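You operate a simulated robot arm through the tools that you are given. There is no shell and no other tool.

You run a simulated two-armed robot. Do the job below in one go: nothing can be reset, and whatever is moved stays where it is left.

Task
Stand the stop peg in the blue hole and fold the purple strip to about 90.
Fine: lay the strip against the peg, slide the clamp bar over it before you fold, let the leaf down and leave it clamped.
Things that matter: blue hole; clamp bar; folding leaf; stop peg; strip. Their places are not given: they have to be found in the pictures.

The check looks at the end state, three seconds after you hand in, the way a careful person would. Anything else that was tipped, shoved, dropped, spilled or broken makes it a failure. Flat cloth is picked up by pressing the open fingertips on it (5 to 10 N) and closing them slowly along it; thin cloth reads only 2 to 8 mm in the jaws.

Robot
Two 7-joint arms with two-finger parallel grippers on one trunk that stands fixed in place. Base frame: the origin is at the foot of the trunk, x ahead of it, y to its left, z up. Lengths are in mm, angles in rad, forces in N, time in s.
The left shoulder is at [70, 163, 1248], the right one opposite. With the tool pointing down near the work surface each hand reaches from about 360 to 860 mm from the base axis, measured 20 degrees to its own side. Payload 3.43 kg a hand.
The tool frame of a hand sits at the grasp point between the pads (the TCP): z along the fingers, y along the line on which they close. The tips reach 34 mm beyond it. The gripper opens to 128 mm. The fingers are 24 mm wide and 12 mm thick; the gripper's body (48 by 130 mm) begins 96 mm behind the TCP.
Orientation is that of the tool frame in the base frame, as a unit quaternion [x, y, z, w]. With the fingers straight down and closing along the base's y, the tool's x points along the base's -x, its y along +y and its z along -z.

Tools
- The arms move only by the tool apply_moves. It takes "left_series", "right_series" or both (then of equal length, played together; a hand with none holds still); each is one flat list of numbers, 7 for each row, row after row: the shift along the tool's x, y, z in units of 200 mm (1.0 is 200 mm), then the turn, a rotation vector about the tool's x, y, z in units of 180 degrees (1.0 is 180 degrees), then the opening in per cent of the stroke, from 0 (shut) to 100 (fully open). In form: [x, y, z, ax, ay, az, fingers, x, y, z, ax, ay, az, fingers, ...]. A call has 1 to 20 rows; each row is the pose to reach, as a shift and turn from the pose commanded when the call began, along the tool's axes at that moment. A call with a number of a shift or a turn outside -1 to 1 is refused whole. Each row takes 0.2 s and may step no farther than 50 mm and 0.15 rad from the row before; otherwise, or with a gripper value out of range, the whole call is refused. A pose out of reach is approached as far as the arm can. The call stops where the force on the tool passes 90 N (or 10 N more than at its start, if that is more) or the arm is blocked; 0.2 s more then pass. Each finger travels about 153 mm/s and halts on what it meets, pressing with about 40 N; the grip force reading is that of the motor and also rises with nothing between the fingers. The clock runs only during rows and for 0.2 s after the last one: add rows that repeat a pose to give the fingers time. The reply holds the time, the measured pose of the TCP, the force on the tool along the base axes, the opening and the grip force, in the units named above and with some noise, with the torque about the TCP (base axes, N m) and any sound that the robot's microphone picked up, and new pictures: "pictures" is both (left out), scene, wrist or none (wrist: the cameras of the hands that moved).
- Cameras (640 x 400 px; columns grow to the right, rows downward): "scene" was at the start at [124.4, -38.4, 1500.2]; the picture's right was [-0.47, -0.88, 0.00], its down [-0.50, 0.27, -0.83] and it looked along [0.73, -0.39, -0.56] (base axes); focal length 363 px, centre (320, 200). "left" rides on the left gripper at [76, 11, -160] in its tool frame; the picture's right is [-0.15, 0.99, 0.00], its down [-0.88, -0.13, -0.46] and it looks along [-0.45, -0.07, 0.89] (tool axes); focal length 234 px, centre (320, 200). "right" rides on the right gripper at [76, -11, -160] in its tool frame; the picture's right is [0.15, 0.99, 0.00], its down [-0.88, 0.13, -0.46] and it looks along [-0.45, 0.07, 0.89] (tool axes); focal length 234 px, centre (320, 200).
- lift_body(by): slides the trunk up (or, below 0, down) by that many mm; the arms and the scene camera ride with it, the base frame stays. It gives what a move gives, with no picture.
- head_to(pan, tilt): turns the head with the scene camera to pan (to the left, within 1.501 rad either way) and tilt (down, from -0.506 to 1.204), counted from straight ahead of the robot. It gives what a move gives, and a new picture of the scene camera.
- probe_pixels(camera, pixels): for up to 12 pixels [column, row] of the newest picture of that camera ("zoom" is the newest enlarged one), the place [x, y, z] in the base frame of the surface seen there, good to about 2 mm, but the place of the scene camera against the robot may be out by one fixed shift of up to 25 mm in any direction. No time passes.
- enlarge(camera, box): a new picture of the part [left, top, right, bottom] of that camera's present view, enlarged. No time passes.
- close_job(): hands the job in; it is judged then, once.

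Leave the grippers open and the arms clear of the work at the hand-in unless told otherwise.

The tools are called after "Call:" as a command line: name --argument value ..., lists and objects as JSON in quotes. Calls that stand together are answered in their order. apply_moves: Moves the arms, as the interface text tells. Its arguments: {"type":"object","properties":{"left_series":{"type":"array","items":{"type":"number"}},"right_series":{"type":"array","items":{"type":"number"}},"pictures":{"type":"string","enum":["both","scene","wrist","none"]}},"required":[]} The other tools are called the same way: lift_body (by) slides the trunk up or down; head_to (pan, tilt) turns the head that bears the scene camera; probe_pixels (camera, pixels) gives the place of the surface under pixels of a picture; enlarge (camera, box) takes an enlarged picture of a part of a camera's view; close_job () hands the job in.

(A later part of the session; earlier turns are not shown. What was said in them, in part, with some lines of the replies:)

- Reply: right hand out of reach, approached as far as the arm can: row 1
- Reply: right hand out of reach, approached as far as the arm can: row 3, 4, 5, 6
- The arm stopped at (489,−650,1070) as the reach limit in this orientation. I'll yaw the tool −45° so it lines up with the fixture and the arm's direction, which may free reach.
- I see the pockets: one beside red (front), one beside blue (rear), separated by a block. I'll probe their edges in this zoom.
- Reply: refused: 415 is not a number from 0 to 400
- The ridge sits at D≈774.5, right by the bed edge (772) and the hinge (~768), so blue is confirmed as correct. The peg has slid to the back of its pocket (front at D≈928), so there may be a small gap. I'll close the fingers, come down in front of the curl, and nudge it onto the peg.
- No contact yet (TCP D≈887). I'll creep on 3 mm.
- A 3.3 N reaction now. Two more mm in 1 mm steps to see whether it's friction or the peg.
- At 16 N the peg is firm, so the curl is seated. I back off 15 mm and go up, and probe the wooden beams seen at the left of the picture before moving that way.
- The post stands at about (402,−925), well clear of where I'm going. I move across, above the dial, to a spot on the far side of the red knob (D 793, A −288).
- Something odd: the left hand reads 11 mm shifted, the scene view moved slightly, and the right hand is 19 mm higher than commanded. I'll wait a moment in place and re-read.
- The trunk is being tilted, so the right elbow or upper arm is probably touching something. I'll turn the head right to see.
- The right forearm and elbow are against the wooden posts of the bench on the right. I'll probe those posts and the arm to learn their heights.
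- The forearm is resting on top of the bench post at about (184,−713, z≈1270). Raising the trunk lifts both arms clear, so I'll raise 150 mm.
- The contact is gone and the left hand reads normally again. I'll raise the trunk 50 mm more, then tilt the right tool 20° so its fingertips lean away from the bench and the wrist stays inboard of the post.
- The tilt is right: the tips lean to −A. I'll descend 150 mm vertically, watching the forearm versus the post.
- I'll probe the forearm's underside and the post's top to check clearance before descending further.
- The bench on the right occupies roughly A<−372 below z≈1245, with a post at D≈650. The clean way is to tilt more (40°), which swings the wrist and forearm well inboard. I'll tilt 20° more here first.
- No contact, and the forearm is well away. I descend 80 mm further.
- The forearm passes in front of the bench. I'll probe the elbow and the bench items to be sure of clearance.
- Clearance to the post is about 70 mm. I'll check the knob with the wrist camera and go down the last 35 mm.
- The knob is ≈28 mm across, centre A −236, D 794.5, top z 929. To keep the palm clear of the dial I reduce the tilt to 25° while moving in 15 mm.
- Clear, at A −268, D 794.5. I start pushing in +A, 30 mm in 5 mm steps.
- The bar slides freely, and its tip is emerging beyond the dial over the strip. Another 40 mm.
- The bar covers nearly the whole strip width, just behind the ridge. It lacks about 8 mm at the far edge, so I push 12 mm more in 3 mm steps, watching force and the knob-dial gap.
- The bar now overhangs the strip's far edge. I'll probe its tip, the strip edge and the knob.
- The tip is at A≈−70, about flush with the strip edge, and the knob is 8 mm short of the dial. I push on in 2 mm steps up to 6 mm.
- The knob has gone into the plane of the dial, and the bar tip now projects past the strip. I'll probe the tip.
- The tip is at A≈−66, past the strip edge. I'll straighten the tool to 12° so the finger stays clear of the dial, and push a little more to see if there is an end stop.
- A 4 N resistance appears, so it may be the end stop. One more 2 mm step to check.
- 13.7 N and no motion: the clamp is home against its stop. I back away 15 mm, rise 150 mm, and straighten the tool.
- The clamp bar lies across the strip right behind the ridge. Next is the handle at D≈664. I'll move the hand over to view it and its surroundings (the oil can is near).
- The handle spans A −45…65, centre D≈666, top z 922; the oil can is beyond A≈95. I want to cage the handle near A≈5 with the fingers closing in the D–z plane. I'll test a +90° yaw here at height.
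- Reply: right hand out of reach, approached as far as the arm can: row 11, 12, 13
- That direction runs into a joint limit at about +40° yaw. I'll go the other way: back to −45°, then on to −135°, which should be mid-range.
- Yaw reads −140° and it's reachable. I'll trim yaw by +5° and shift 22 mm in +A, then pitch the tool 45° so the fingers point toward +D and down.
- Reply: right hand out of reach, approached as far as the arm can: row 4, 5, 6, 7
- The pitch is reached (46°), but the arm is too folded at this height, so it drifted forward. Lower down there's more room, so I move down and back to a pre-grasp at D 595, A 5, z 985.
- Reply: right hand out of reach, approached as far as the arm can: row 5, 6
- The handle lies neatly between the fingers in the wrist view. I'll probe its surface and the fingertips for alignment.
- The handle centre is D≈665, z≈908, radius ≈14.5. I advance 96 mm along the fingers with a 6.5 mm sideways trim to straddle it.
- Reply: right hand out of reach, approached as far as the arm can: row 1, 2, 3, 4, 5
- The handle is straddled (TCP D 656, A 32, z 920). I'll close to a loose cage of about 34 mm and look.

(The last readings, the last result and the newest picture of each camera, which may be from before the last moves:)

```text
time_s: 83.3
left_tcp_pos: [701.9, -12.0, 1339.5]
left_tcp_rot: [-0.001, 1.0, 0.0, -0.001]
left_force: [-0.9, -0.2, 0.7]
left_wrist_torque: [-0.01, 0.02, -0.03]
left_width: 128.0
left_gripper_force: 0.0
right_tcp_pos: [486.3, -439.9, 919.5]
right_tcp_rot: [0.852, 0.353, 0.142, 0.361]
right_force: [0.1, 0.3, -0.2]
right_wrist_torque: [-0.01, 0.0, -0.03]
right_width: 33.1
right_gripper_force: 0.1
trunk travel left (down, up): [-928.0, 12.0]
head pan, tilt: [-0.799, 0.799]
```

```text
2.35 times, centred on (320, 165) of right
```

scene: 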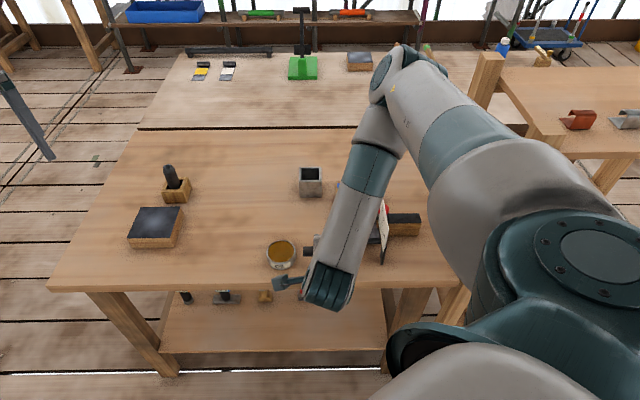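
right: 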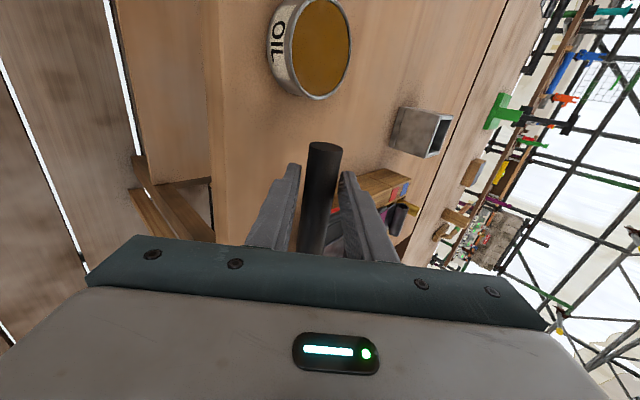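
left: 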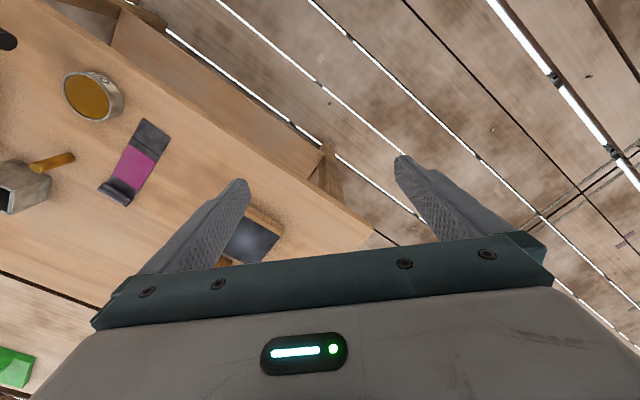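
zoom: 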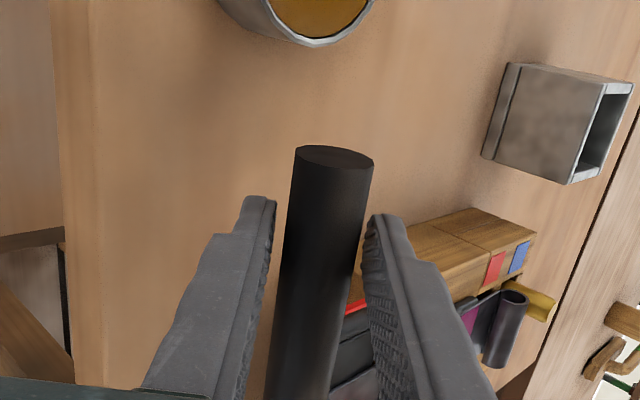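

Caged with no contact force. I start the swing, the first 30° in 5° steps along the computed arc about the hinge.

Call:
apply_moves --right_series '[0, 0.0454, -0.0202, 0.0167, 0, 0, 26, 0, 0.0923, -0.0365, 0.0333, 0, 0, 26, 0, 0.1405, -0.0489, 0.05, 0, 0, 26, 0, 0.1897, -0.0571, 0.0667, 0, 0, 26, 0, 0.2394, -0.0611, 0.0833, 0, 0, 26, 0, 0.2893, -0.0608, 0.1, 0, 0, 26]'

Call:
enlarge --camera "right" --box '[220, 80, 420, 250]'

Call:
enlarge --camera "scene" --box '[250, 150, 450, 310]'

```text
time_s: 84.8
left_tcp_pos: [700.4, -12.5, 1341.2]
left_tcp_rot: [0.001, 1.0, 0.0, 0.0]
left_force: [-0.2, 0.1, 0.0]
left_wrist_torque: [0.02, -0.01, -0.01]
left_width: 127.6
left_gripper_force: 0.1
right_tcp_pos: [510.6, -461.5, 969.3]
right_tcp_rot: [0.895, 0.374, 0.093, 0.222]
right_force: [-5.8, 3.7, -0.8]
right_wrist_torque: [0.05, 0.1, -0.03]
right_width: 36.5
right_gripper_force: 2.6
trunk travel left (down, up): [-928.0, 12.0]
head pan, tilt: [-0.799, 0.799]
```

scene: 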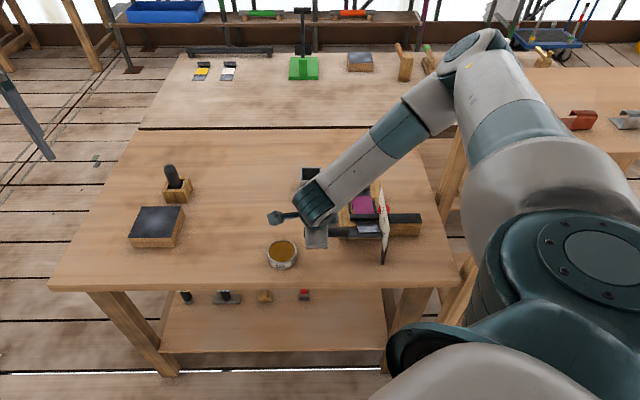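
right: 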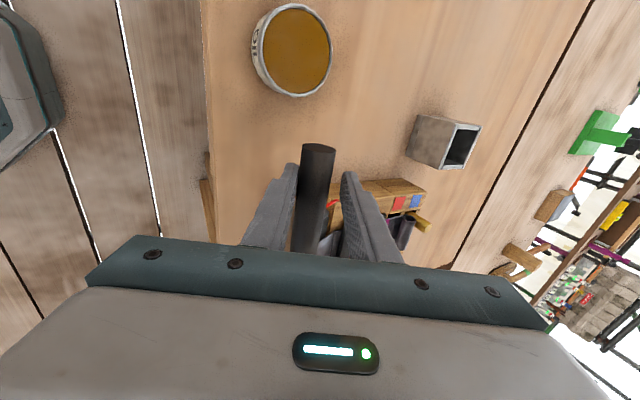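

```text
2.35 times, centred on (320, 165) of right
```

zoom: 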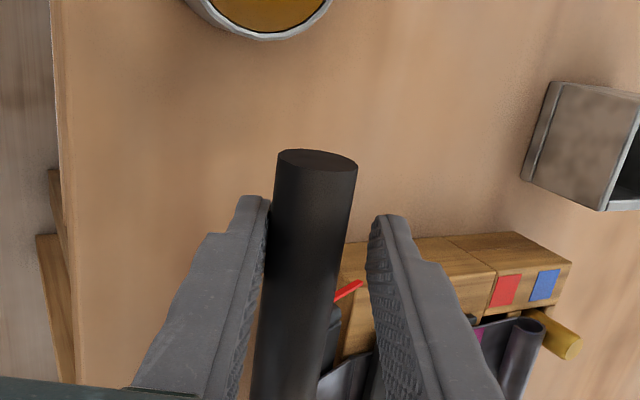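

```text
2.50 times, centred on (350, 230) of scene
```

zoom: 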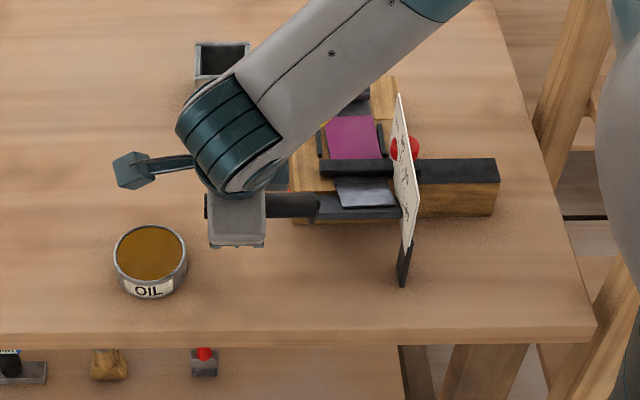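

The leaf and flap rise with only ~7 N. Continuing the arc from 30° to 60°.

Call:
apply_moves --right_series '[0, 0.0487, -0.0111, 0.0167, 0, 0, 26, 0, 0.0982, -0.0182, 0.0333, 0, 0, 26, 0, 0.1481, -0.021, 0.05, 0, 0, 26, 0, 0.1981, -0.0195, 0.0667, 0, 0, 26, 0, 0.2478, -0.014, 0.0833, 0, 0, 26, 0, 0.2969, -0.0041, 0.1, 0, 0, 26]'

Call:
enlarge --camera "right" --box '[220, 80, 460, 260]'

Call:
enlarge --camera "scene" --box '[250, 150, 450, 310]'

```text
time_s: 86.2
left_tcp_pos: [701.8, -11.5, 1340.4]
left_tcp_rot: [0.001, 1.0, 0.0, -0.001]
left_force: [-0.3, -0.4, 0.3]
left_wrist_torque: [-0.02, 0.0, -0.01]
left_width: 128.0
left_gripper_force: 0.2
right_tcp_pos: [547.8, -501.4, 997.3]
right_tcp_rot: [0.92, 0.383, 0.033, 0.08]
right_force: [-2.8, 3.6, 1.1]
right_wrist_torque: [0.04, 0.07, -0.06]
right_width: 35.6
right_gripper_force: 2.5
trunk travel left (down, up): [-928.0, 12.0]
head pan, tilt: [-0.799, 0.799]
```

scene: 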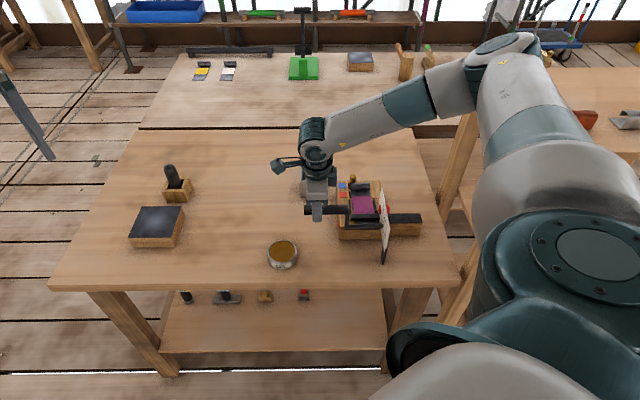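
right: 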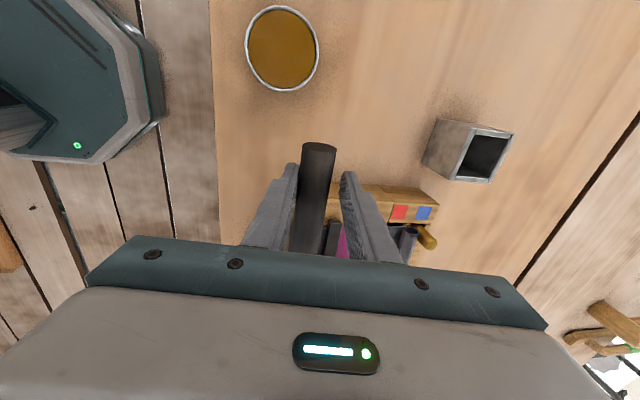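

```text
2.22 times, centred on (340, 170) of right
```

zoom: 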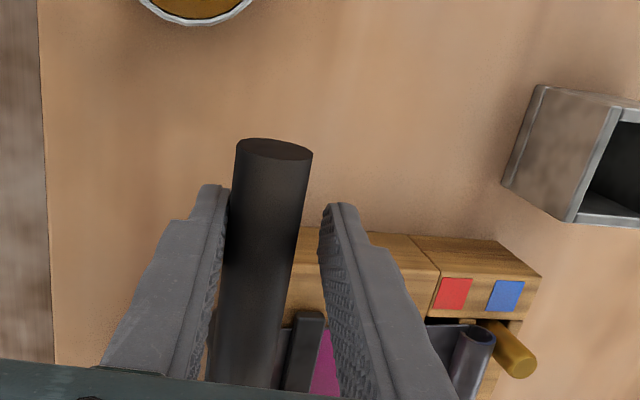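

```text
2.50 times, centred on (350, 230) of scene
```

zoom: 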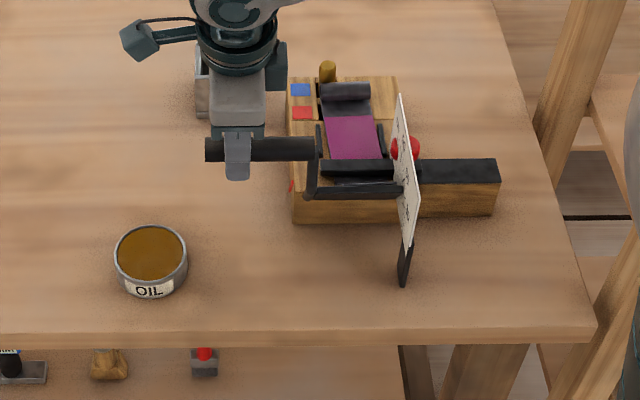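

The leaf is at about 57°. Now the arc from 60° to 90°.

Call:
apply_moves --right_series '[0, 0.0501, -0.0016, 0.0167, 0, 0, 26, 0, 0.1001, 0.001, 0.0333, 0, 0, 26, 0, 0.1497, 0.0079, 0.05, 0, 0, 26, 0, 0.1985, 0.019, 0.0667, 0, 0, 26, 0, 0.2463, 0.0341, 0.0833, 0, 0, 26, 0, 0.2926, 0.0532, 0.1, 0, 0, 26, 0, 0.2926, 0.0532, 0.1, 0, 0, 26]'

Call:
enlarge --camera "right" --box '[220, 80, 460, 260]'

Call:
enlarge --camera "scene" --box '[250, 150, 450, 310]'

```text
time_s: 87.8
left_tcp_pos: [703.2, -12.3, 1340.0]
left_tcp_rot: [0.001, 1.0, 0.0, 0.0]
left_force: [0.5, 0.0, 0.8]
left_wrist_torque: [-0.01, -0.02, -0.01]
left_width: 128.0
left_gripper_force: 0.1
right_tcp_pos: [589.4, -540.9, 997.0]
right_tcp_rot: [0.92, 0.385, -0.027, -0.065]
right_force: [-1.2, 1.3, 0.4]
right_wrist_torque: [0.01, 0.03, -0.03]
right_width: 34.4
right_gripper_force: 0.4
trunk travel left (down, up): [-928.0, 12.0]
head pan, tilt: [-0.799, 0.799]
```

scene: 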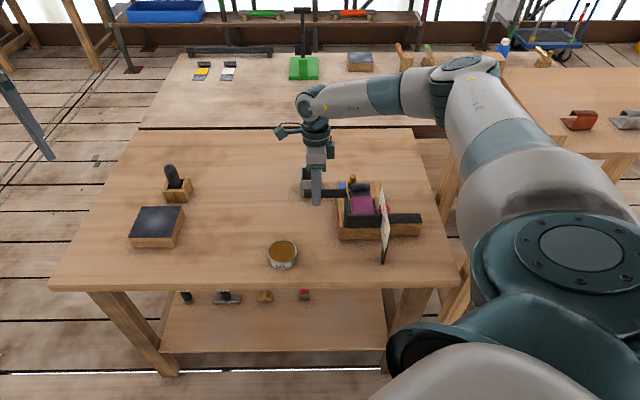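
right: 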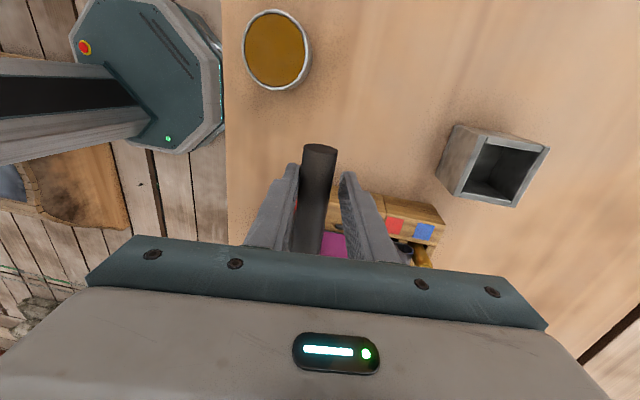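

```text
2.22 times, centred on (340, 170) of right
```

zoom: 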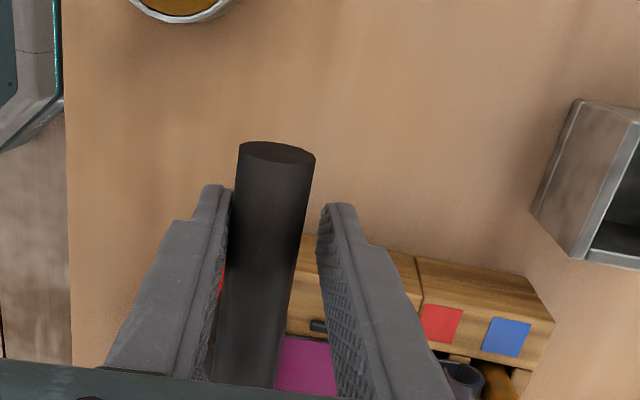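

```text
2.50 times, centred on (350, 230) of scene
```

zoom: 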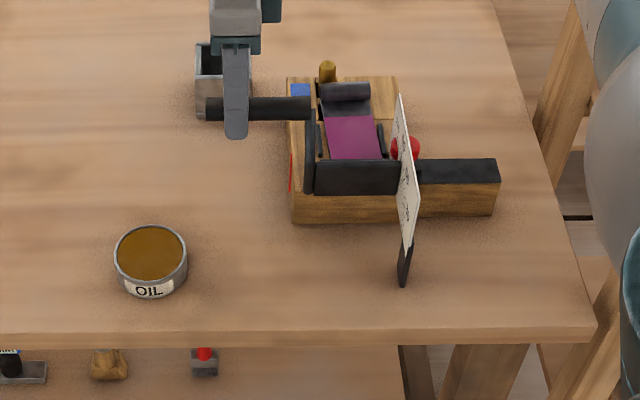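

The leaf looks nearly upright. I'll probe its face and the handle to get the angle.

Call:
probe_pixels --camera "zoom" --pixels '[[330, 165], [330, 178], [330, 190], [380, 165], [380, 178], [380, 190], [280, 100], [280, 108], [280, 117], [308, 180], [310, 130], [340, 196]]'

Call:
probe_pixels --camera "right" --pixels '[[318, 150], [305, 180], [315, 180], [328, 180], [310, 240], [300, 215], [320, 215]]'

```text
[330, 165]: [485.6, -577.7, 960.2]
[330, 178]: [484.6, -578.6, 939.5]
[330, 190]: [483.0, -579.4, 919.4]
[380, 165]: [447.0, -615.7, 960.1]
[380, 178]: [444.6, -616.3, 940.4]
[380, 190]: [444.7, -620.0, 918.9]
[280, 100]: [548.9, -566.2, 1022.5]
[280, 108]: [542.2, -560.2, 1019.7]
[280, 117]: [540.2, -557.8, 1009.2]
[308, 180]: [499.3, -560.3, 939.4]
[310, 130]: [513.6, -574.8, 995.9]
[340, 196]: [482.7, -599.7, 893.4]
```

```text
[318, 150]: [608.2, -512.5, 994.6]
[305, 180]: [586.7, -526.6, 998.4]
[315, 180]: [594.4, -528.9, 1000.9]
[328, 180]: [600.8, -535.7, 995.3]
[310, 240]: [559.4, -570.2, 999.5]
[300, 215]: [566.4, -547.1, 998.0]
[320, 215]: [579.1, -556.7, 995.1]
```

The leaf's face is vertical within a degree: 90°. I'll lower it back 30° first and see how the flap springs back.

Call:
apply_moves --right_series '[0, -0.0499, -0.0038, -0.0167, 0, 0, 26, 0, -0.1, -0.0035, -0.0333, 0, 0, 26, 0, -0.1498, 0.0011, -0.05, 0, 0, 26, 0, -0.1991, 0.0099, -0.0667, 0, 0, 26, 0, -0.2475, 0.0228, -0.0833, 0, 0, 26, 0, -0.2945, 0.0398, -0.1, 0, 0, 26, 0, -0.2945, 0.0398, -0.1, 0, 0, 26]'

Call:
enlarge --camera "scene" --box '[310, 150, 430, 250]'

```text
time_s: 89.3
left_tcp_pos: [701.7, -11.5, 1339.8]
left_tcp_rot: [-0.001, 1.0, 0.0, 0.0]
left_force: [0.0, 0.2, 0.1]
left_wrist_torque: [-0.03, 0.0, -0.03]
left_width: 127.8
left_gripper_force: 0.1
right_tcp_pos: [546.9, -499.5, 996.4]
right_tcp_rot: [0.919, 0.384, 0.034, 0.08]
right_force: [0.2, 1.0, 0.5]
right_wrist_torque: [0.0, 0.03, 0.0]
right_width: 33.3
right_gripper_force: 0.1
trunk travel left (down, up): [-928.0, 12.0]
head pan, tilt: [-0.799, 0.799]
```

scene: 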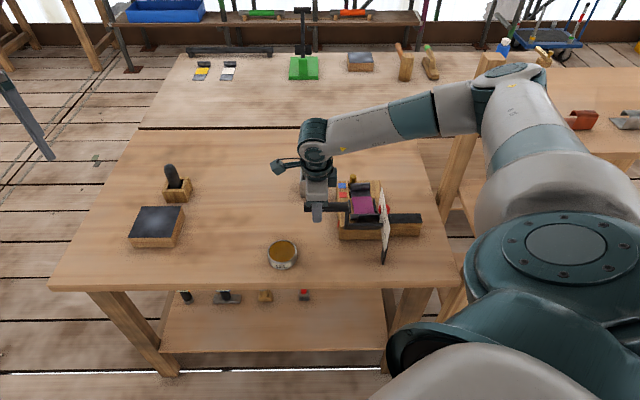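
right: 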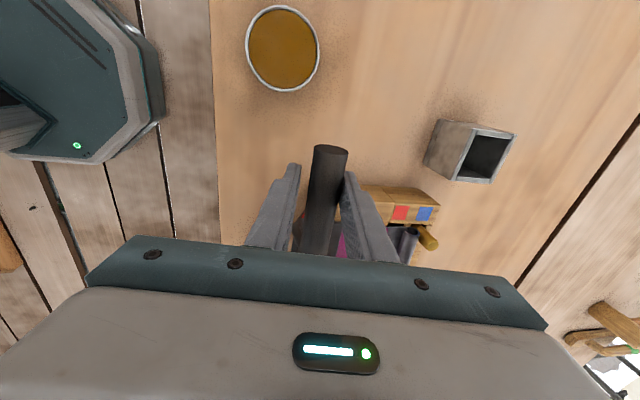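

```text
4.00 times, centred on (370, 200) of scene
```

zoom: 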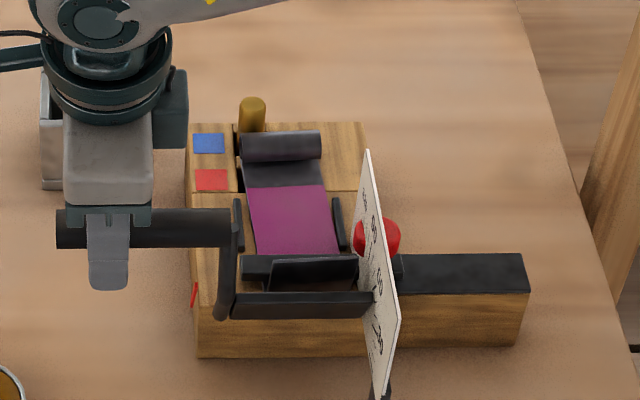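

The leaf comes back to about 62° and the flap stays standing behind it. I'll probe the flap for its set angle and continue lowering to 30°.

Call:
probe_pixels --camera "zoom" --pixels '[[315, 262], [315, 270], [315, 280], [300, 285], [340, 266], [340, 278]]'

Call:
apply_moves --right_series '[0, -0.0497, 0.0057, -0.0167, 0, 0, 26, 0, -0.0988, 0.0158, -0.0333, 0, 0, 26, 0, -0.1468, 0.0298, -0.05, 0, 0, 26, 0, -0.1934, 0.0479, -0.0667, 0, 0, 26, 0, -0.2383, 0.0698, -0.0833, 0, 0, 26, 0, -0.2813, 0.0955, -0.1, 0, 0, 26, 0, -0.2813, 0.0955, -0.1, 0, 0, 26]'

Call:
enlarge --camera "scene" --box '[310, 150, 430, 250]'

```text
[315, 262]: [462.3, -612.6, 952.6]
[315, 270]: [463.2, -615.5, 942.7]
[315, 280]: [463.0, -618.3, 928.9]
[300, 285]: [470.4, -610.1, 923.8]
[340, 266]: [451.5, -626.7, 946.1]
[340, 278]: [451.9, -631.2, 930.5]
```

```text
time_s: 91.0
left_tcp_pos: [701.9, -11.6, 1339.7]
left_tcp_rot: [0.0, 1.0, 0.0, -0.001]
left_force: [0.1, -0.2, -1.2]
left_wrist_torque: [0.0, 0.01, 0.02]
left_width: 128.0
left_gripper_force: 0.1
right_tcp_pos: [509.0, -463.1, 969.7]
right_tcp_rot: [0.896, 0.374, 0.093, 0.222]
right_force: [0.0, -0.3, -0.4]
right_wrist_torque: [-0.02, 0.01, -0.01]
right_width: 33.3
right_gripper_force: 0.0
trunk travel left (down, up): [-928.0, 12.0]
head pan, tilt: [-0.799, 0.799]
```

scene: 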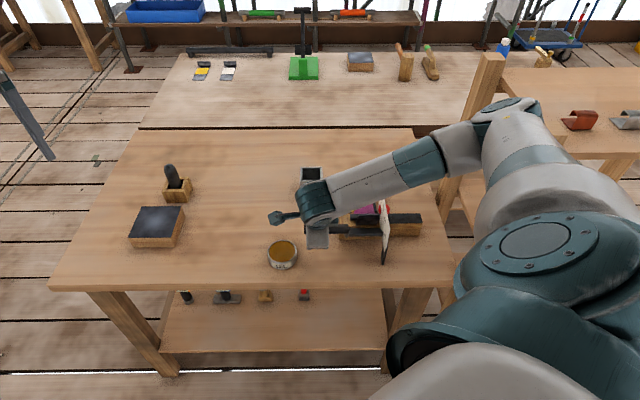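
right: 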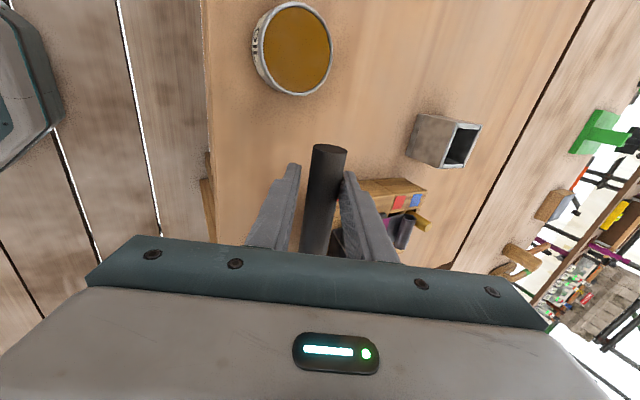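

```text
4.00 times, centred on (370, 200) of scene
```

zoom: 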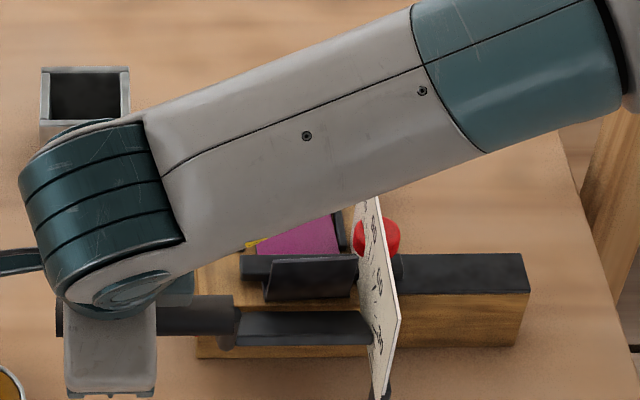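

The flap reads about 80° with the leaf away, so there is some springback. I'll probe it again now that it is fully clear of the leaf.

Call:
probe_pixels --camera "zoom" --pixels '[[310, 264], [310, 272], [310, 280], [310, 288], [310, 295], [285, 265], [285, 280], [285, 294], [340, 264], [340, 278], [340, 292], [330, 296]]'

```text
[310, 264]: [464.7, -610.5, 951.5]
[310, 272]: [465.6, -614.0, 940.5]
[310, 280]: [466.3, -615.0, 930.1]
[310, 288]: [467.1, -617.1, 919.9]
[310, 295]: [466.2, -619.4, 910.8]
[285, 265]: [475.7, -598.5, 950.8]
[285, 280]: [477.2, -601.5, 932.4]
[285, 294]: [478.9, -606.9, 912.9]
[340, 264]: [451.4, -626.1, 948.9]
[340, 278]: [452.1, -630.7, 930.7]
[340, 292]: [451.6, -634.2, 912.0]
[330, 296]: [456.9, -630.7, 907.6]
```

The flap sits at about 79.5°, so springback is ≈10.5°. I need to fold to about 101° on the leaf. Back up: 30→60→90, then on to 101.

Call:
apply_moves --right_series '[0, 0.0487, -0.0111, 0.0167, 0, 0, 26, 0, 0.0982, -0.0182, 0.0333, 0, 0, 26, 0, 0.1481, -0.021, 0.05, 0, 0, 26, 0, 0.1981, -0.0195, 0.0667, 0, 0, 26, 0, 0.2478, -0.014, 0.0833, 0, 0, 26, 0, 0.2969, -0.0041, 0.1, 0, 0, 26]' --pictures "none"

Call:
apply_moves --right_series '[0, 0.0501, -0.0016, 0.0167, 0, 0, 26, 0, 0.1001, 0.001, 0.0333, 0, 0, 26, 0, 0.1497, 0.0079, 0.05, 0, 0, 26, 0, 0.1985, 0.019, 0.0667, 0, 0, 26, 0, 0.2463, 0.0341, 0.0833, 0, 0, 26, 0, 0.2926, 0.0532, 0.1, 0, 0, 26, 0, 0.2926, 0.0532, 0.1, 0, 0, 26]' --pictures "none"

Call:
apply_moves --right_series '[0, 0.0493, 0.008, 0.0167, 0, 0, 26, 0, 0.0786, 0.0148, 0.0267, 0, 0, 26, 0, 0.1074, 0.0231, 0.0367, 0, 0, 26, 0, 0.1074, 0.0231, 0.0367, 0, 0, 26]'

Call:
enlarge --camera "scene" --box '[310, 150, 430, 250]'

```text
time_s: 92.3
left_tcp_pos: [702.7, -11.9, 1340.6]
left_tcp_rot: [0.0, 1.0, 0.0, 0.0]
left_force: [0.3, -1.0, -0.5]
left_wrist_torque: [-0.01, 0.02, -0.01]
left_width: 128.1
left_gripper_force: 0.1
right_tcp_pos: [547.2, -499.0, 997.9]
right_tcp_rot: [0.92, 0.383, 0.033, 0.08]
right_force: [-1.9, 0.8, 0.9]
right_wrist_torque: [0.0, 0.03, -0.02]
right_width: 34.5
right_gripper_force: 0.7
trunk travel left (down, up): [-928.0, 12.0]
head pan, tilt: [-0.799, 0.799]
```

```text
time_s: 94.0
left_tcp_pos: [702.9, -11.4, 1339.2]
left_tcp_rot: [0.0, 1.0, 0.0, 0.0]
left_force: [0.6, 0.6, 1.0]
left_wrist_torque: [0.0, -0.01, 0.0]
left_width: 128.3
left_gripper_force: 0.1
right_tcp_pos: [589.0, -541.4, 998.1]
right_tcp_rot: [0.921, 0.384, -0.027, -0.065]
right_force: [-0.6, -0.3, 0.3]
right_wrist_torque: [-0.01, -0.02, 0.02]
right_width: 33.1
right_gripper_force: 0.1
trunk travel left (down, up): [-928.0, 12.0]
head pan, tilt: [-0.799, 0.799]
```

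```text
time_s: 95.0
left_tcp_pos: [703.5, -12.1, 1339.1]
left_tcp_rot: [0.0, 1.0, 0.0, 0.0]
left_force: [-0.1, 0.6, -0.4]
left_wrist_torque: [-0.01, 0.0, -0.02]
left_width: 128.1
left_gripper_force: 0.1
right_tcp_pos: [604.6, -555.8, 990.2]
right_tcp_rot: [0.915, 0.383, -0.049, -0.118]
right_force: [-1.0, 1.1, 0.7]
right_wrist_torque: [-0.01, 0.03, -0.05]
right_width: 34.4
right_gripper_force: 1.2
trunk travel left (down, up): [-928.0, 12.0]
head pan, tilt: [-0.799, 0.799]
```

scene: 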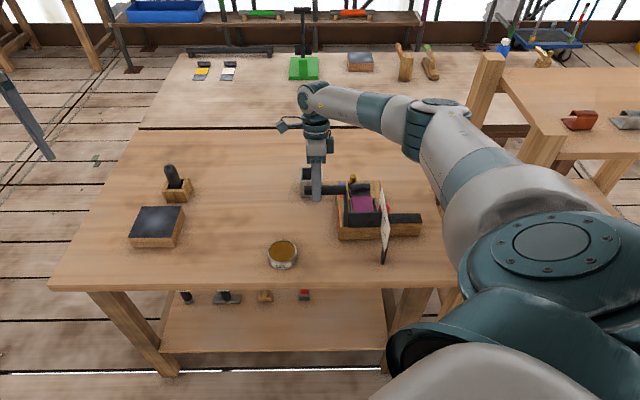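
right: 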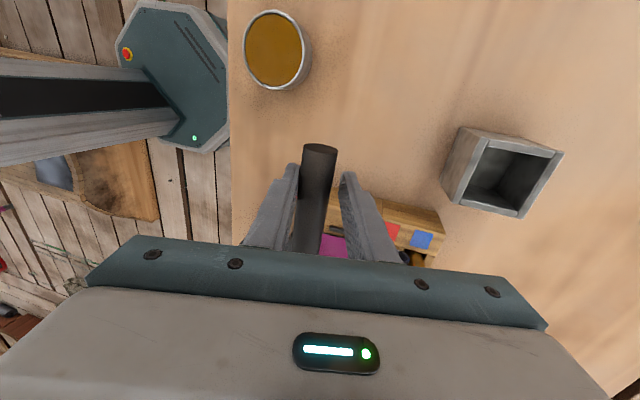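

```text
4.00 times, centred on (370, 200) of scene
```

zoom: 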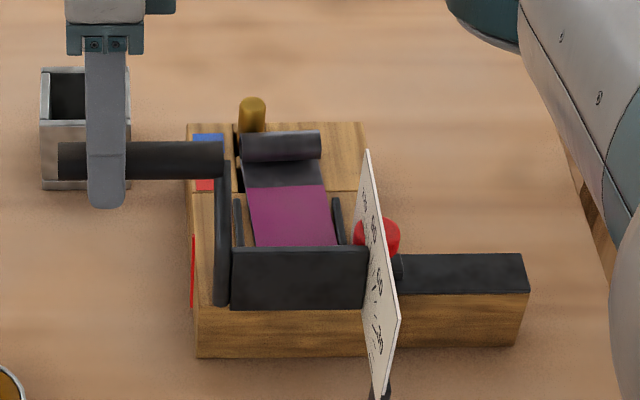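

I'll probe the leaf's face for its angle now.

Call:
probe_pixels --camera "zoom" --pixels '[[260, 258], [260, 275], [260, 290], [260, 303], [300, 256], [300, 275], [300, 290], [300, 303], [345, 255], [345, 275], [345, 290], [345, 303]]'

```text
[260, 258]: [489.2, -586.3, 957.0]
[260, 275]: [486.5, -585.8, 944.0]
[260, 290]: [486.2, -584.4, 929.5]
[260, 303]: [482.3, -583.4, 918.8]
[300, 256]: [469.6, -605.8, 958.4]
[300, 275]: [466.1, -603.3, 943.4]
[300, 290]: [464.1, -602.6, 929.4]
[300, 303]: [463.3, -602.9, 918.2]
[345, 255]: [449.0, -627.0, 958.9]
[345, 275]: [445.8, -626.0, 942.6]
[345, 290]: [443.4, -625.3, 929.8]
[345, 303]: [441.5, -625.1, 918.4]
```

The leaf is at about 99.5°. I nudge it 1.5° more, hold, then bring it back to 90°.

Call:
apply_moves --right_series '[0, 0.0136, 0.0027, 0, 0, 0, 26, 0, 0.0136, 0.0027, 0, 0, 0, 26]' --pictures "none"

Call:
apply_moves --right_series '[0, -0.0365, -0.0055, -0.01, 0, 0, 26, 0, -0.073, -0.011, -0.02, 0, 0, 26, 0, -0.1, -0.012, -0.028, 0, 0, 26, 0, -0.123, -0.0133, -0.0367, 0, 0, 26]' --pictures "none"

Call:
apply_moves --right_series '[0, -0.0499, -0.0038, -0.0167, 0, 0, 26, 0, -0.1, -0.0035, -0.0333, 0, 0, 26, 0, -0.1498, 0.0011, -0.05, 0, 0, 26, 0, -0.1991, 0.0099, -0.0667, 0, 0, 26, 0, -0.2475, 0.0228, -0.0833, 0, 0, 26, 0, -0.2945, 0.0398, -0.1, 0, 0, 26, 0, -0.2945, 0.0398, -0.1, 0, 0, 26]' --pictures "scene"

Call:
enlarge --camera "scene" --box '[310, 150, 430, 250]'

```text
time_s: 95.5
left_tcp_pos: [702.9, -12.6, 1340.1]
left_tcp_rot: [-0.001, 1.0, -0.001, 0.0]
left_force: [-0.2, 0.0, 0.4]
left_wrist_torque: [-0.01, 0.02, 0.02]
left_width: 128.0
left_gripper_force: 0.0
right_tcp_pos: [605.6, -557.1, 989.4]
right_tcp_rot: [0.915, 0.382, -0.05, -0.118]
right_force: [-1.8, 1.1, 2.4]
right_wrist_torque: [0.0, -0.01, 0.0]
right_width: 34.8
right_gripper_force: 1.5
trunk travel left (down, up): [-928.0, 12.0]
head pan, tilt: [-0.799, 0.799]
```

```text
time_s: 96.5
left_tcp_pos: [702.7, -12.1, 1340.3]
left_tcp_rot: [0.0, 1.0, 0.0, 0.0]
left_force: [-0.5, -0.5, 0.6]
left_wrist_torque: [0.01, -0.03, 0.01]
left_width: 127.9
left_gripper_force: 0.2
right_tcp_pos: [590.2, -541.0, 997.8]
right_tcp_rot: [0.921, 0.383, -0.027, -0.065]
right_force: [0.9, -2.0, -0.8]
right_wrist_torque: [-0.02, 0.0, -0.05]
right_width: 34.5
right_gripper_force: 1.1
trunk travel left (down, up): [-928.0, 12.0]
head pan, tilt: [-0.799, 0.799]
```

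```text
time_s: 98.2
left_tcp_pos: [702.3, -11.8, 1339.3]
left_tcp_rot: [0.0, 1.0, 0.0, 0.001]
left_force: [0.8, -0.8, -0.5]
left_wrist_torque: [0.01, -0.03, 0.02]
left_width: 127.9
left_gripper_force: 0.2
right_tcp_pos: [547.1, -499.9, 998.1]
right_tcp_rot: [0.92, 0.383, 0.034, 0.08]
right_force: [-0.4, 0.0, -0.3]
right_wrist_torque: [0.01, -0.02, -0.01]
right_width: 33.3
right_gripper_force: 0.1
trunk travel left (down, up): [-928.0, 12.0]
head pan, tilt: [-0.799, 0.799]
```

scene: 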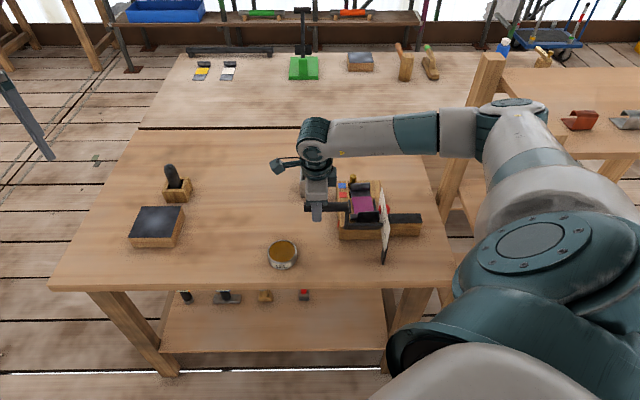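

```text
4.00 times, centred on (370, 200) of scene
```

zoom: 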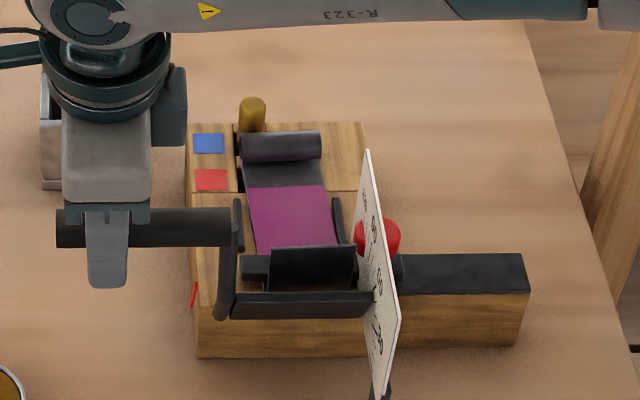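

The flap stands more upright. I'll probe its face.

Call:
probe_pixels --camera "zoom" --pixels '[[285, 251], [285, 262], [285, 274], [285, 286], [312, 250], [312, 262], [312, 274], [312, 286], [340, 249], [340, 262], [340, 274], [340, 285]]'

```text
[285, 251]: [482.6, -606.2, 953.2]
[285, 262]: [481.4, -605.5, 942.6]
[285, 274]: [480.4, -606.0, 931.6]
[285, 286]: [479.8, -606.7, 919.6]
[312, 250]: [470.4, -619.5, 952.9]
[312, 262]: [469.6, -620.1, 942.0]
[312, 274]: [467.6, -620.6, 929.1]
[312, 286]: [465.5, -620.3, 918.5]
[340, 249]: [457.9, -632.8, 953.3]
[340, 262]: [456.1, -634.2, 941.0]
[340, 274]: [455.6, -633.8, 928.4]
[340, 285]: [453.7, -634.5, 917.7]
```

The flap's set angle reads about 93°, which is close to the 90 asked. Now I lower the leaf fully: 60→30, then 30→0.

Call:
apply_moves --right_series '[0, -0.0497, 0.0057, -0.0167, 0, 0, 26, 0, -0.0988, 0.0158, -0.0333, 0, 0, 26, 0, -0.1468, 0.0298, -0.05, 0, 0, 26, 0, -0.1934, 0.0479, -0.0667, 0, 0, 26, 0, -0.2383, 0.0698, -0.0833, 0, 0, 26, 0, -0.2813, 0.0955, -0.1, 0, 0, 26]' --pictures "none"

Call:
apply_moves --right_series '[0, -0.0475, 0.0152, -0.0167, 0, 0, 26, 0, -0.0935, 0.0343, -0.0333, 0, 0, 26, 0, -0.1377, 0.0574, -0.05, 0, 0, 26, 0, -0.1798, 0.084, -0.0667, 0, 0, 26, 0, -0.2194, 0.114, -0.0833, 0, 0, 26, 0, -0.2563, 0.1472, -0.1, 0, 0, 26, 0, -0.2747, 0.1677, -0.1, 0, 0, 26, 0, -0.2747, 0.1677, -0.1, 0, 0, 26]'

Call:
enlarge --camera "right" --box '[220, 80, 460, 260]'

Call:
enlarge --camera "scene" --box '[250, 150, 450, 310]'

```text
time_s: 99.5
left_tcp_pos: [702.6, -11.7, 1340.0]
left_tcp_rot: [0.0, 1.0, 0.0, 0.0]
left_force: [-0.5, 0.0, 0.3]
left_wrist_torque: [0.04, 0.02, -0.01]
left_width: 127.9
left_gripper_force: 0.0
right_tcp_pos: [510.6, -462.6, 968.3]
right_tcp_rot: [0.896, 0.373, 0.092, 0.222]
right_force: [-0.2, -0.1, 0.1]
right_wrist_torque: [0.0, -0.01, 0.0]
right_width: 33.3
right_gripper_force: 0.0
trunk travel left (down, up): [-928.0, 12.0]
head pan, tilt: [-0.799, 0.799]
```

```text
time_s: 101.3
left_tcp_pos: [701.1, -12.0, 1339.0]
left_tcp_rot: [0.0, 1.0, 0.0, 0.0]
left_force: [-0.9, -0.2, 0.4]
left_wrist_torque: [0.06, -0.03, 0.02]
left_width: 127.7
left_gripper_force: 0.0
right_tcp_pos: [491.0, -437.0, 913.9]
right_tcp_rot: [0.851, 0.354, 0.146, 0.359]
right_force: [0.7, 0.5, 0.3]
right_wrist_torque: [0.08, 0.13, -0.03]
right_width: 34.9
right_gripper_force: 1.3
right hand out of reach, approached as far as the arm can: row 4, 5, 6, 7, 8
trunk travel left (down, up): [-928.0, 12.0]
head pan, tilt: [-0.799, 0.799]
```

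scene: 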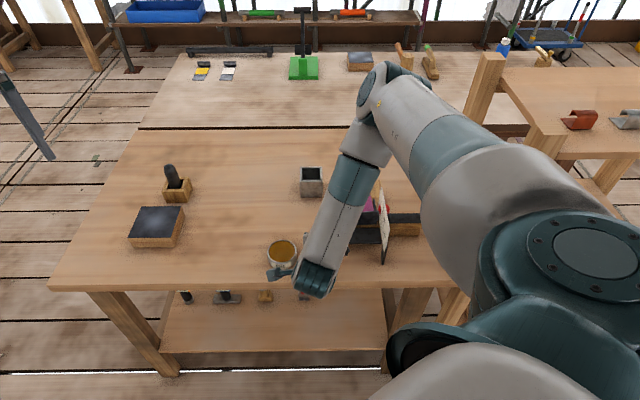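
right: 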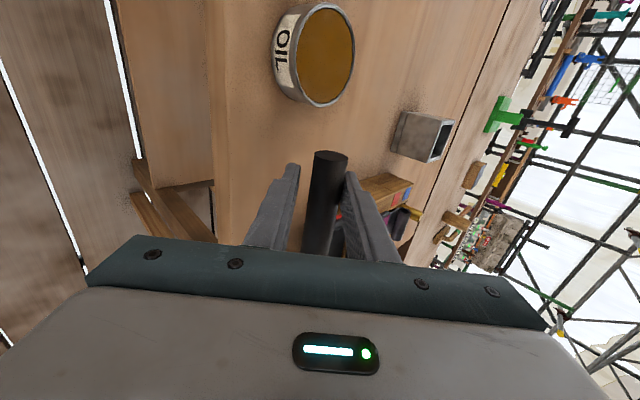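

```text
2.22 times, centred on (340, 170) of right
```

zoom: 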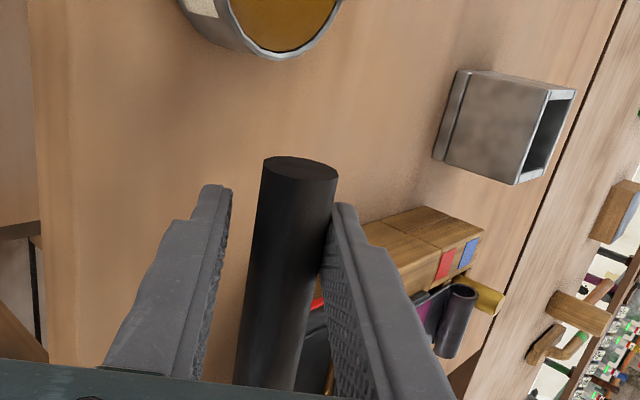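

```text
2.50 times, centred on (350, 230) of scene
```

zoom: 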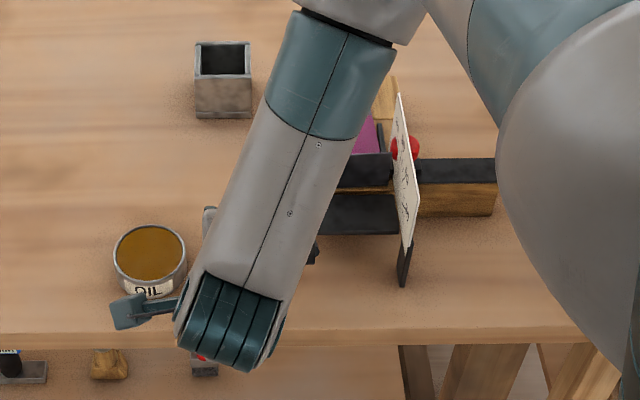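

The leaf is down with the handle near its starting height. I'll probe the handle and leaf before opening.

Call:
probe_pixels --camera "zoom" --pixels '[[345, 205], [345, 225], [385, 205], [385, 225], [370, 165], [370, 180]]'

Call:
apply_moves --right_series '[0, 0, 0, 0, 0, 0, 40, 0, 0, 0, 0, 0, 0, 52, 0, 0, 0, 0, 0, 0, 52, 0, 0, -0.1, 0, 0, 0, 52, 0, 0, -0.25, 0, 0, 0, 52, 0, 0, -0.4, 0, 0, 0, 52, 0, 0, -0.5, 0, 0, 0, 52]'

```text
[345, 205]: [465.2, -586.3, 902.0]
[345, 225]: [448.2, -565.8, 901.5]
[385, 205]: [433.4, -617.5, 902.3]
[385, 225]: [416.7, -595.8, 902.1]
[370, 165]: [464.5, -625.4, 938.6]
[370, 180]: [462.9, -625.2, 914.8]
```

```text
time_s: 103.0
left_tcp_pos: [704.0, -11.0, 1340.0]
left_tcp_rot: [0.0, 1.0, 0.001, 0.0]
left_force: [0.5, 0.4, 0.4]
left_wrist_torque: [0.01, 0.0, -0.01]
left_width: 127.9
left_gripper_force: 0.1
right_tcp_pos: [440.7, -384.3, 985.9]
right_tcp_rot: [0.85, 0.354, 0.151, 0.36]
right_force: [0.3, 1.2, -0.3]
right_wrist_torque: [-0.03, -0.03, -0.01]
right_width: 66.4
right_gripper_force: 0.0
trunk travel left (down, up): [-928.0, 12.0]
head pan, tilt: [-0.799, 0.799]
```

scene: 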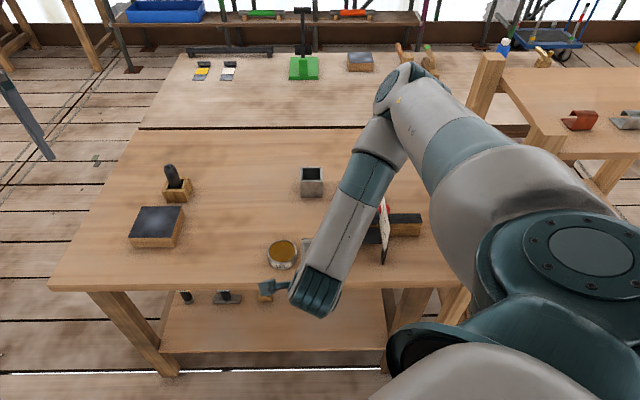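
right: 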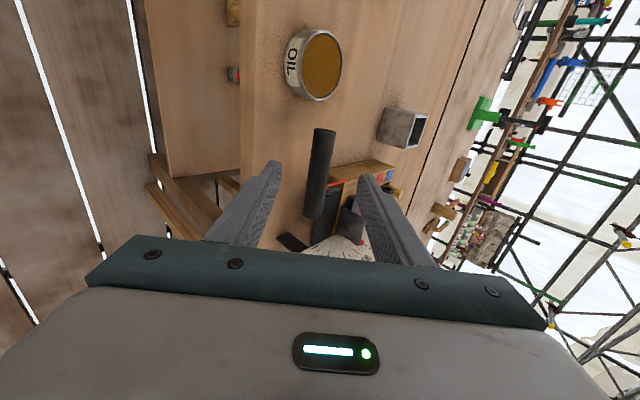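

The leaf is flat again (z≈880). The hand is clear of the handle. I rotate the tool back to vertical while rising 100 mm.

Call:
apply_moves --right_series '[0, 0.06, -0.058, 0.042, 0, 0, 60, 0, 0.12, -0.116, 0.084, 0, 0, 70, 0, 0.18, -0.174, 0.126, 0, 0, 80, 0, 0.24, -0.232, 0.168, 0, 0, 90, 0, 0.3, -0.29, 0.21, 0, 0, 100, 0, 0.36, -0.3475, 0.25, 0, 0, 100, 0, 0.36, -0.3475, 0.25, 0, 0, 100]'

Call:
enlarge --camera "scene" --box '[250, 150, 450, 310]'

```text
time_s: 104.5
left_tcp_pos: [703.1, -11.9, 1338.5]
left_tcp_rot: [0.0, 1.0, 0.0, 0.0]
left_force: [-0.2, -0.2, -0.2]
left_wrist_torque: [-0.02, 0.03, 0.01]
left_width: 127.8
left_gripper_force: 0.1
right_tcp_pos: [441.4, -384.0, 1084.2]
right_tcp_rot: [0.923, 0.385, 0.004, 0.008]
right_force: [0.2, -0.4, -0.8]
right_wrist_torque: [-0.01, -0.02, 0.0]
right_width: 128.1
right_gripper_force: 0.0
trunk travel left (down, up): [-928.0, 12.0]
head pan, tilt: [-0.799, 0.799]
```

scene: 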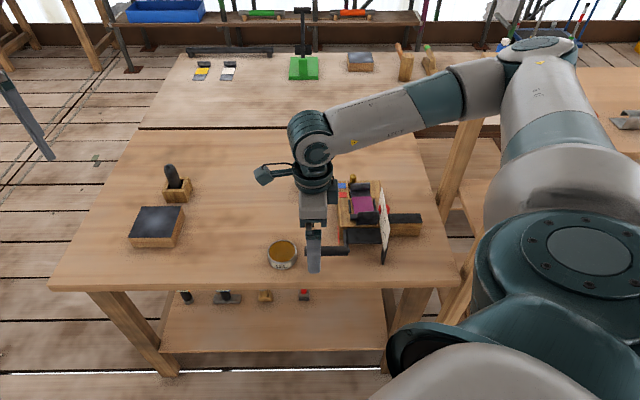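
right: 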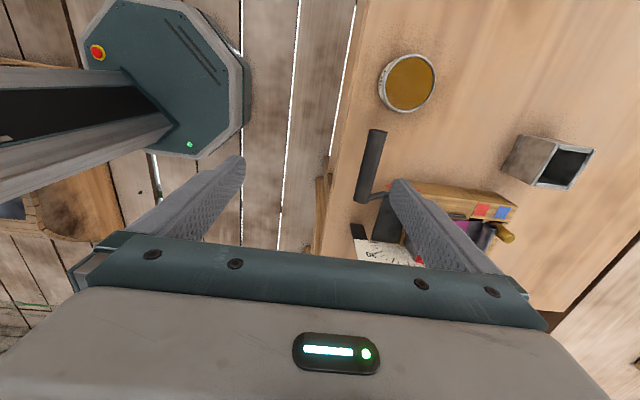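

```text
2.50 times, centred on (350, 230) of scene
```

zoom: 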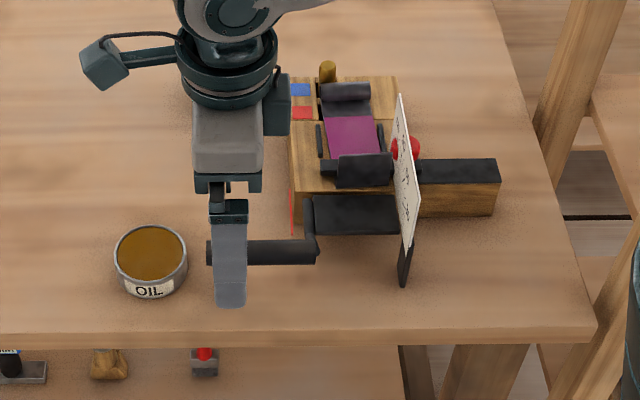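

The leaf is flat, the flap stands, and the bar is still across. I raise the hand 100 mm more so it's well clear, then check the final state closely.

Call:
apply_moves --right_series '[0, -0.02, -0.15, 0, 0, 0, 100, 0, -0.05, -0.3, 0, 0, 0, 100, 0, -0.1, -0.5, 0, 0, 0, 100, 0, -0.1, -0.5, 0, 0, 0, 100]'

Call:
enlarge --camera "scene" --box '[310, 150, 430, 250]'

Call:
probe_pixels --camera "zoom" --pixels '[[285, 255], [285, 270], [285, 285], [315, 255], [315, 270], [315, 285], [340, 255], [340, 270], [340, 285], [300, 330], [270, 140], [250, 110]]'

Call:
enlarge --camera "right" --box '[320, 90, 560, 270]'

```text
time_s: 105.5
left_tcp_pos: [704.0, -12.6, 1340.8]
left_tcp_rot: [-0.001, 1.0, 0.0, 0.0]
left_force: [-0.5, 0.5, -0.3]
left_wrist_torque: [-0.02, -0.03, 0.0]
left_width: 127.9
left_gripper_force: 0.0
right_tcp_pos: [427.0, -369.7, 1184.0]
right_tcp_rot: [0.923, 0.385, 0.002, 0.008]
right_force: [-1.6, -0.2, 0.1]
right_wrist_torque: [0.02, -0.02, 0.0]
right_width: 128.0
right_gripper_force: 0.1
trunk travel left (down, up): [-928.0, 12.0]
head pan, tilt: [-0.799, 0.799]
```

scene: 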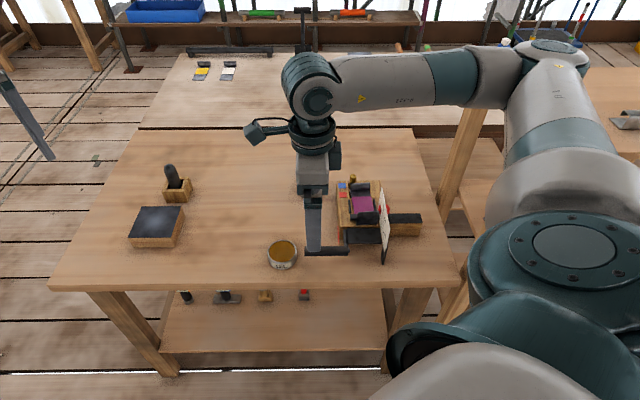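
right: 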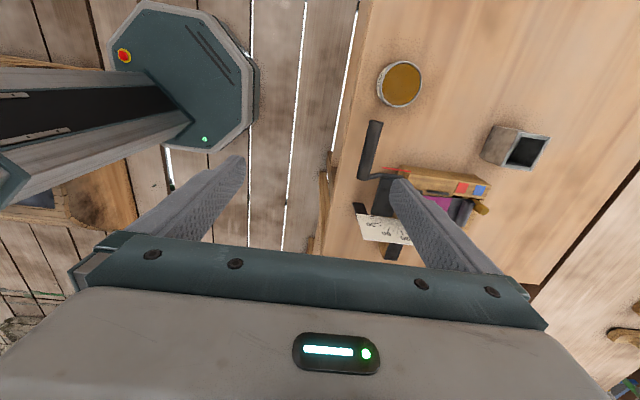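

```text
4.00 times, centred on (370, 200) of scene
```

zoom: 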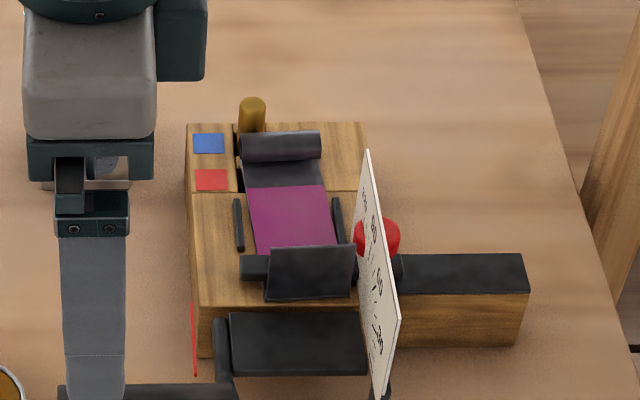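

```text
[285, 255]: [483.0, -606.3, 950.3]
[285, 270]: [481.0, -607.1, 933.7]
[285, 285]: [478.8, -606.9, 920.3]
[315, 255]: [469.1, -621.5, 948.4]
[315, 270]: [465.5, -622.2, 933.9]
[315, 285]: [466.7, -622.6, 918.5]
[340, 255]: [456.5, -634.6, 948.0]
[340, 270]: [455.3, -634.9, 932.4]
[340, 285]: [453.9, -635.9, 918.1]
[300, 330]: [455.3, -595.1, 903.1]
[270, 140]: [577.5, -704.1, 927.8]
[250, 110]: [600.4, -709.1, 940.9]
```

```text
2.22 times, centred on (440, 180) of right
```

zoom: 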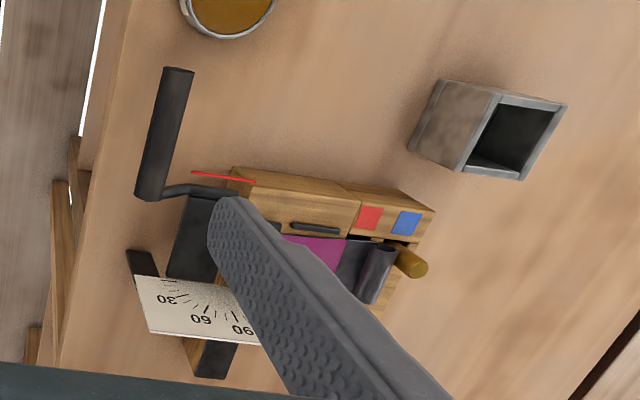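

The flap reads ≈92–93°, the leaf is flat, and the clamp is home. One last close look at the curl-to-peg contact and the rest of the bench.

Call:
enlarge --camera "right" --box '[440, 165, 520, 235]'

Call:
probe_pixels --camera "zoom" --pixels '[[170, 200], [190, 200], [205, 200], [225, 205], [240, 215], [255, 230], [280, 250], [300, 260], [180, 240], [210, 220]]'

Call:
enlarge --camera "scene" --box '[340, 165, 410, 220]'

```text
5.71 times, centred on (480, 200) of right
```

zoom: 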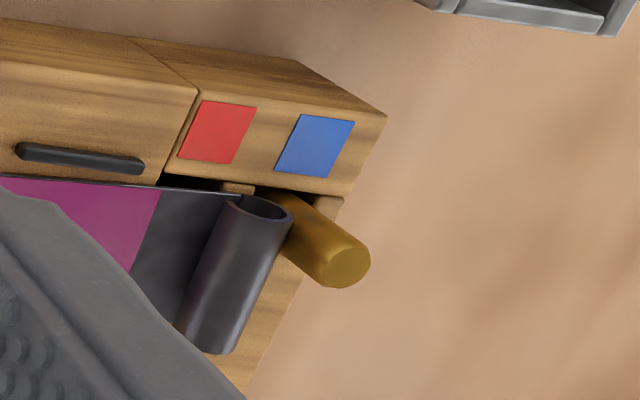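

```text
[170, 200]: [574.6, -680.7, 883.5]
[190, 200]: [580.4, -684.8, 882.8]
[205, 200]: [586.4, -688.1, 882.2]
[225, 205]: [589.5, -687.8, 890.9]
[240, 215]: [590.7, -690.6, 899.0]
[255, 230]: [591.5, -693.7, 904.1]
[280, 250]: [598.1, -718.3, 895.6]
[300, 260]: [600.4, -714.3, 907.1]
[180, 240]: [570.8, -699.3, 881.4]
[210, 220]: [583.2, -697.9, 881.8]
```

```text
7.27 times, centred on (375, 192) of scene
```

zoom: 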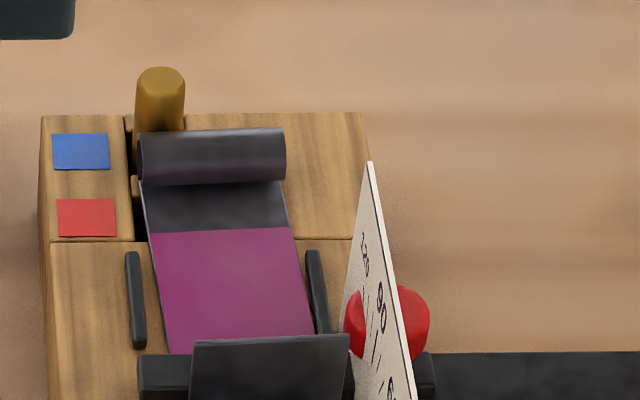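

The curl is against the peg, the peg stands in the blue pocket, and the bar is clamped across the strip. The flap stands at about 92°, the leaf is down, and both grippers are open and clear. I'm handing in.

Call:
close_job

```text
The job is handed in.
```

I've handed the job in with the stop peg in the blue hole and the purple strip folded to about 92–93°, by the camera readings.

- **Strip:** it lies against the peg, between the guides. The clamp bar was slid fully across to its stop before the fold and is still clamped.
- **Fold:** I folded it twice. The first fold at 90° sprang back to about 80°, so I took the leaf to roughly 101° the second time.
- **Leaf:** it is back down flat, and both grippers are open and clear.

**Bench contact:** while I was moving round to the clamp knob, the right forearm came to rest on top of a post of the side bench and tilted the trunk slightly. I raised the trunk 200 mm, which freed it, and left it raised. I saw no sign that the bench or anything on it had moved.
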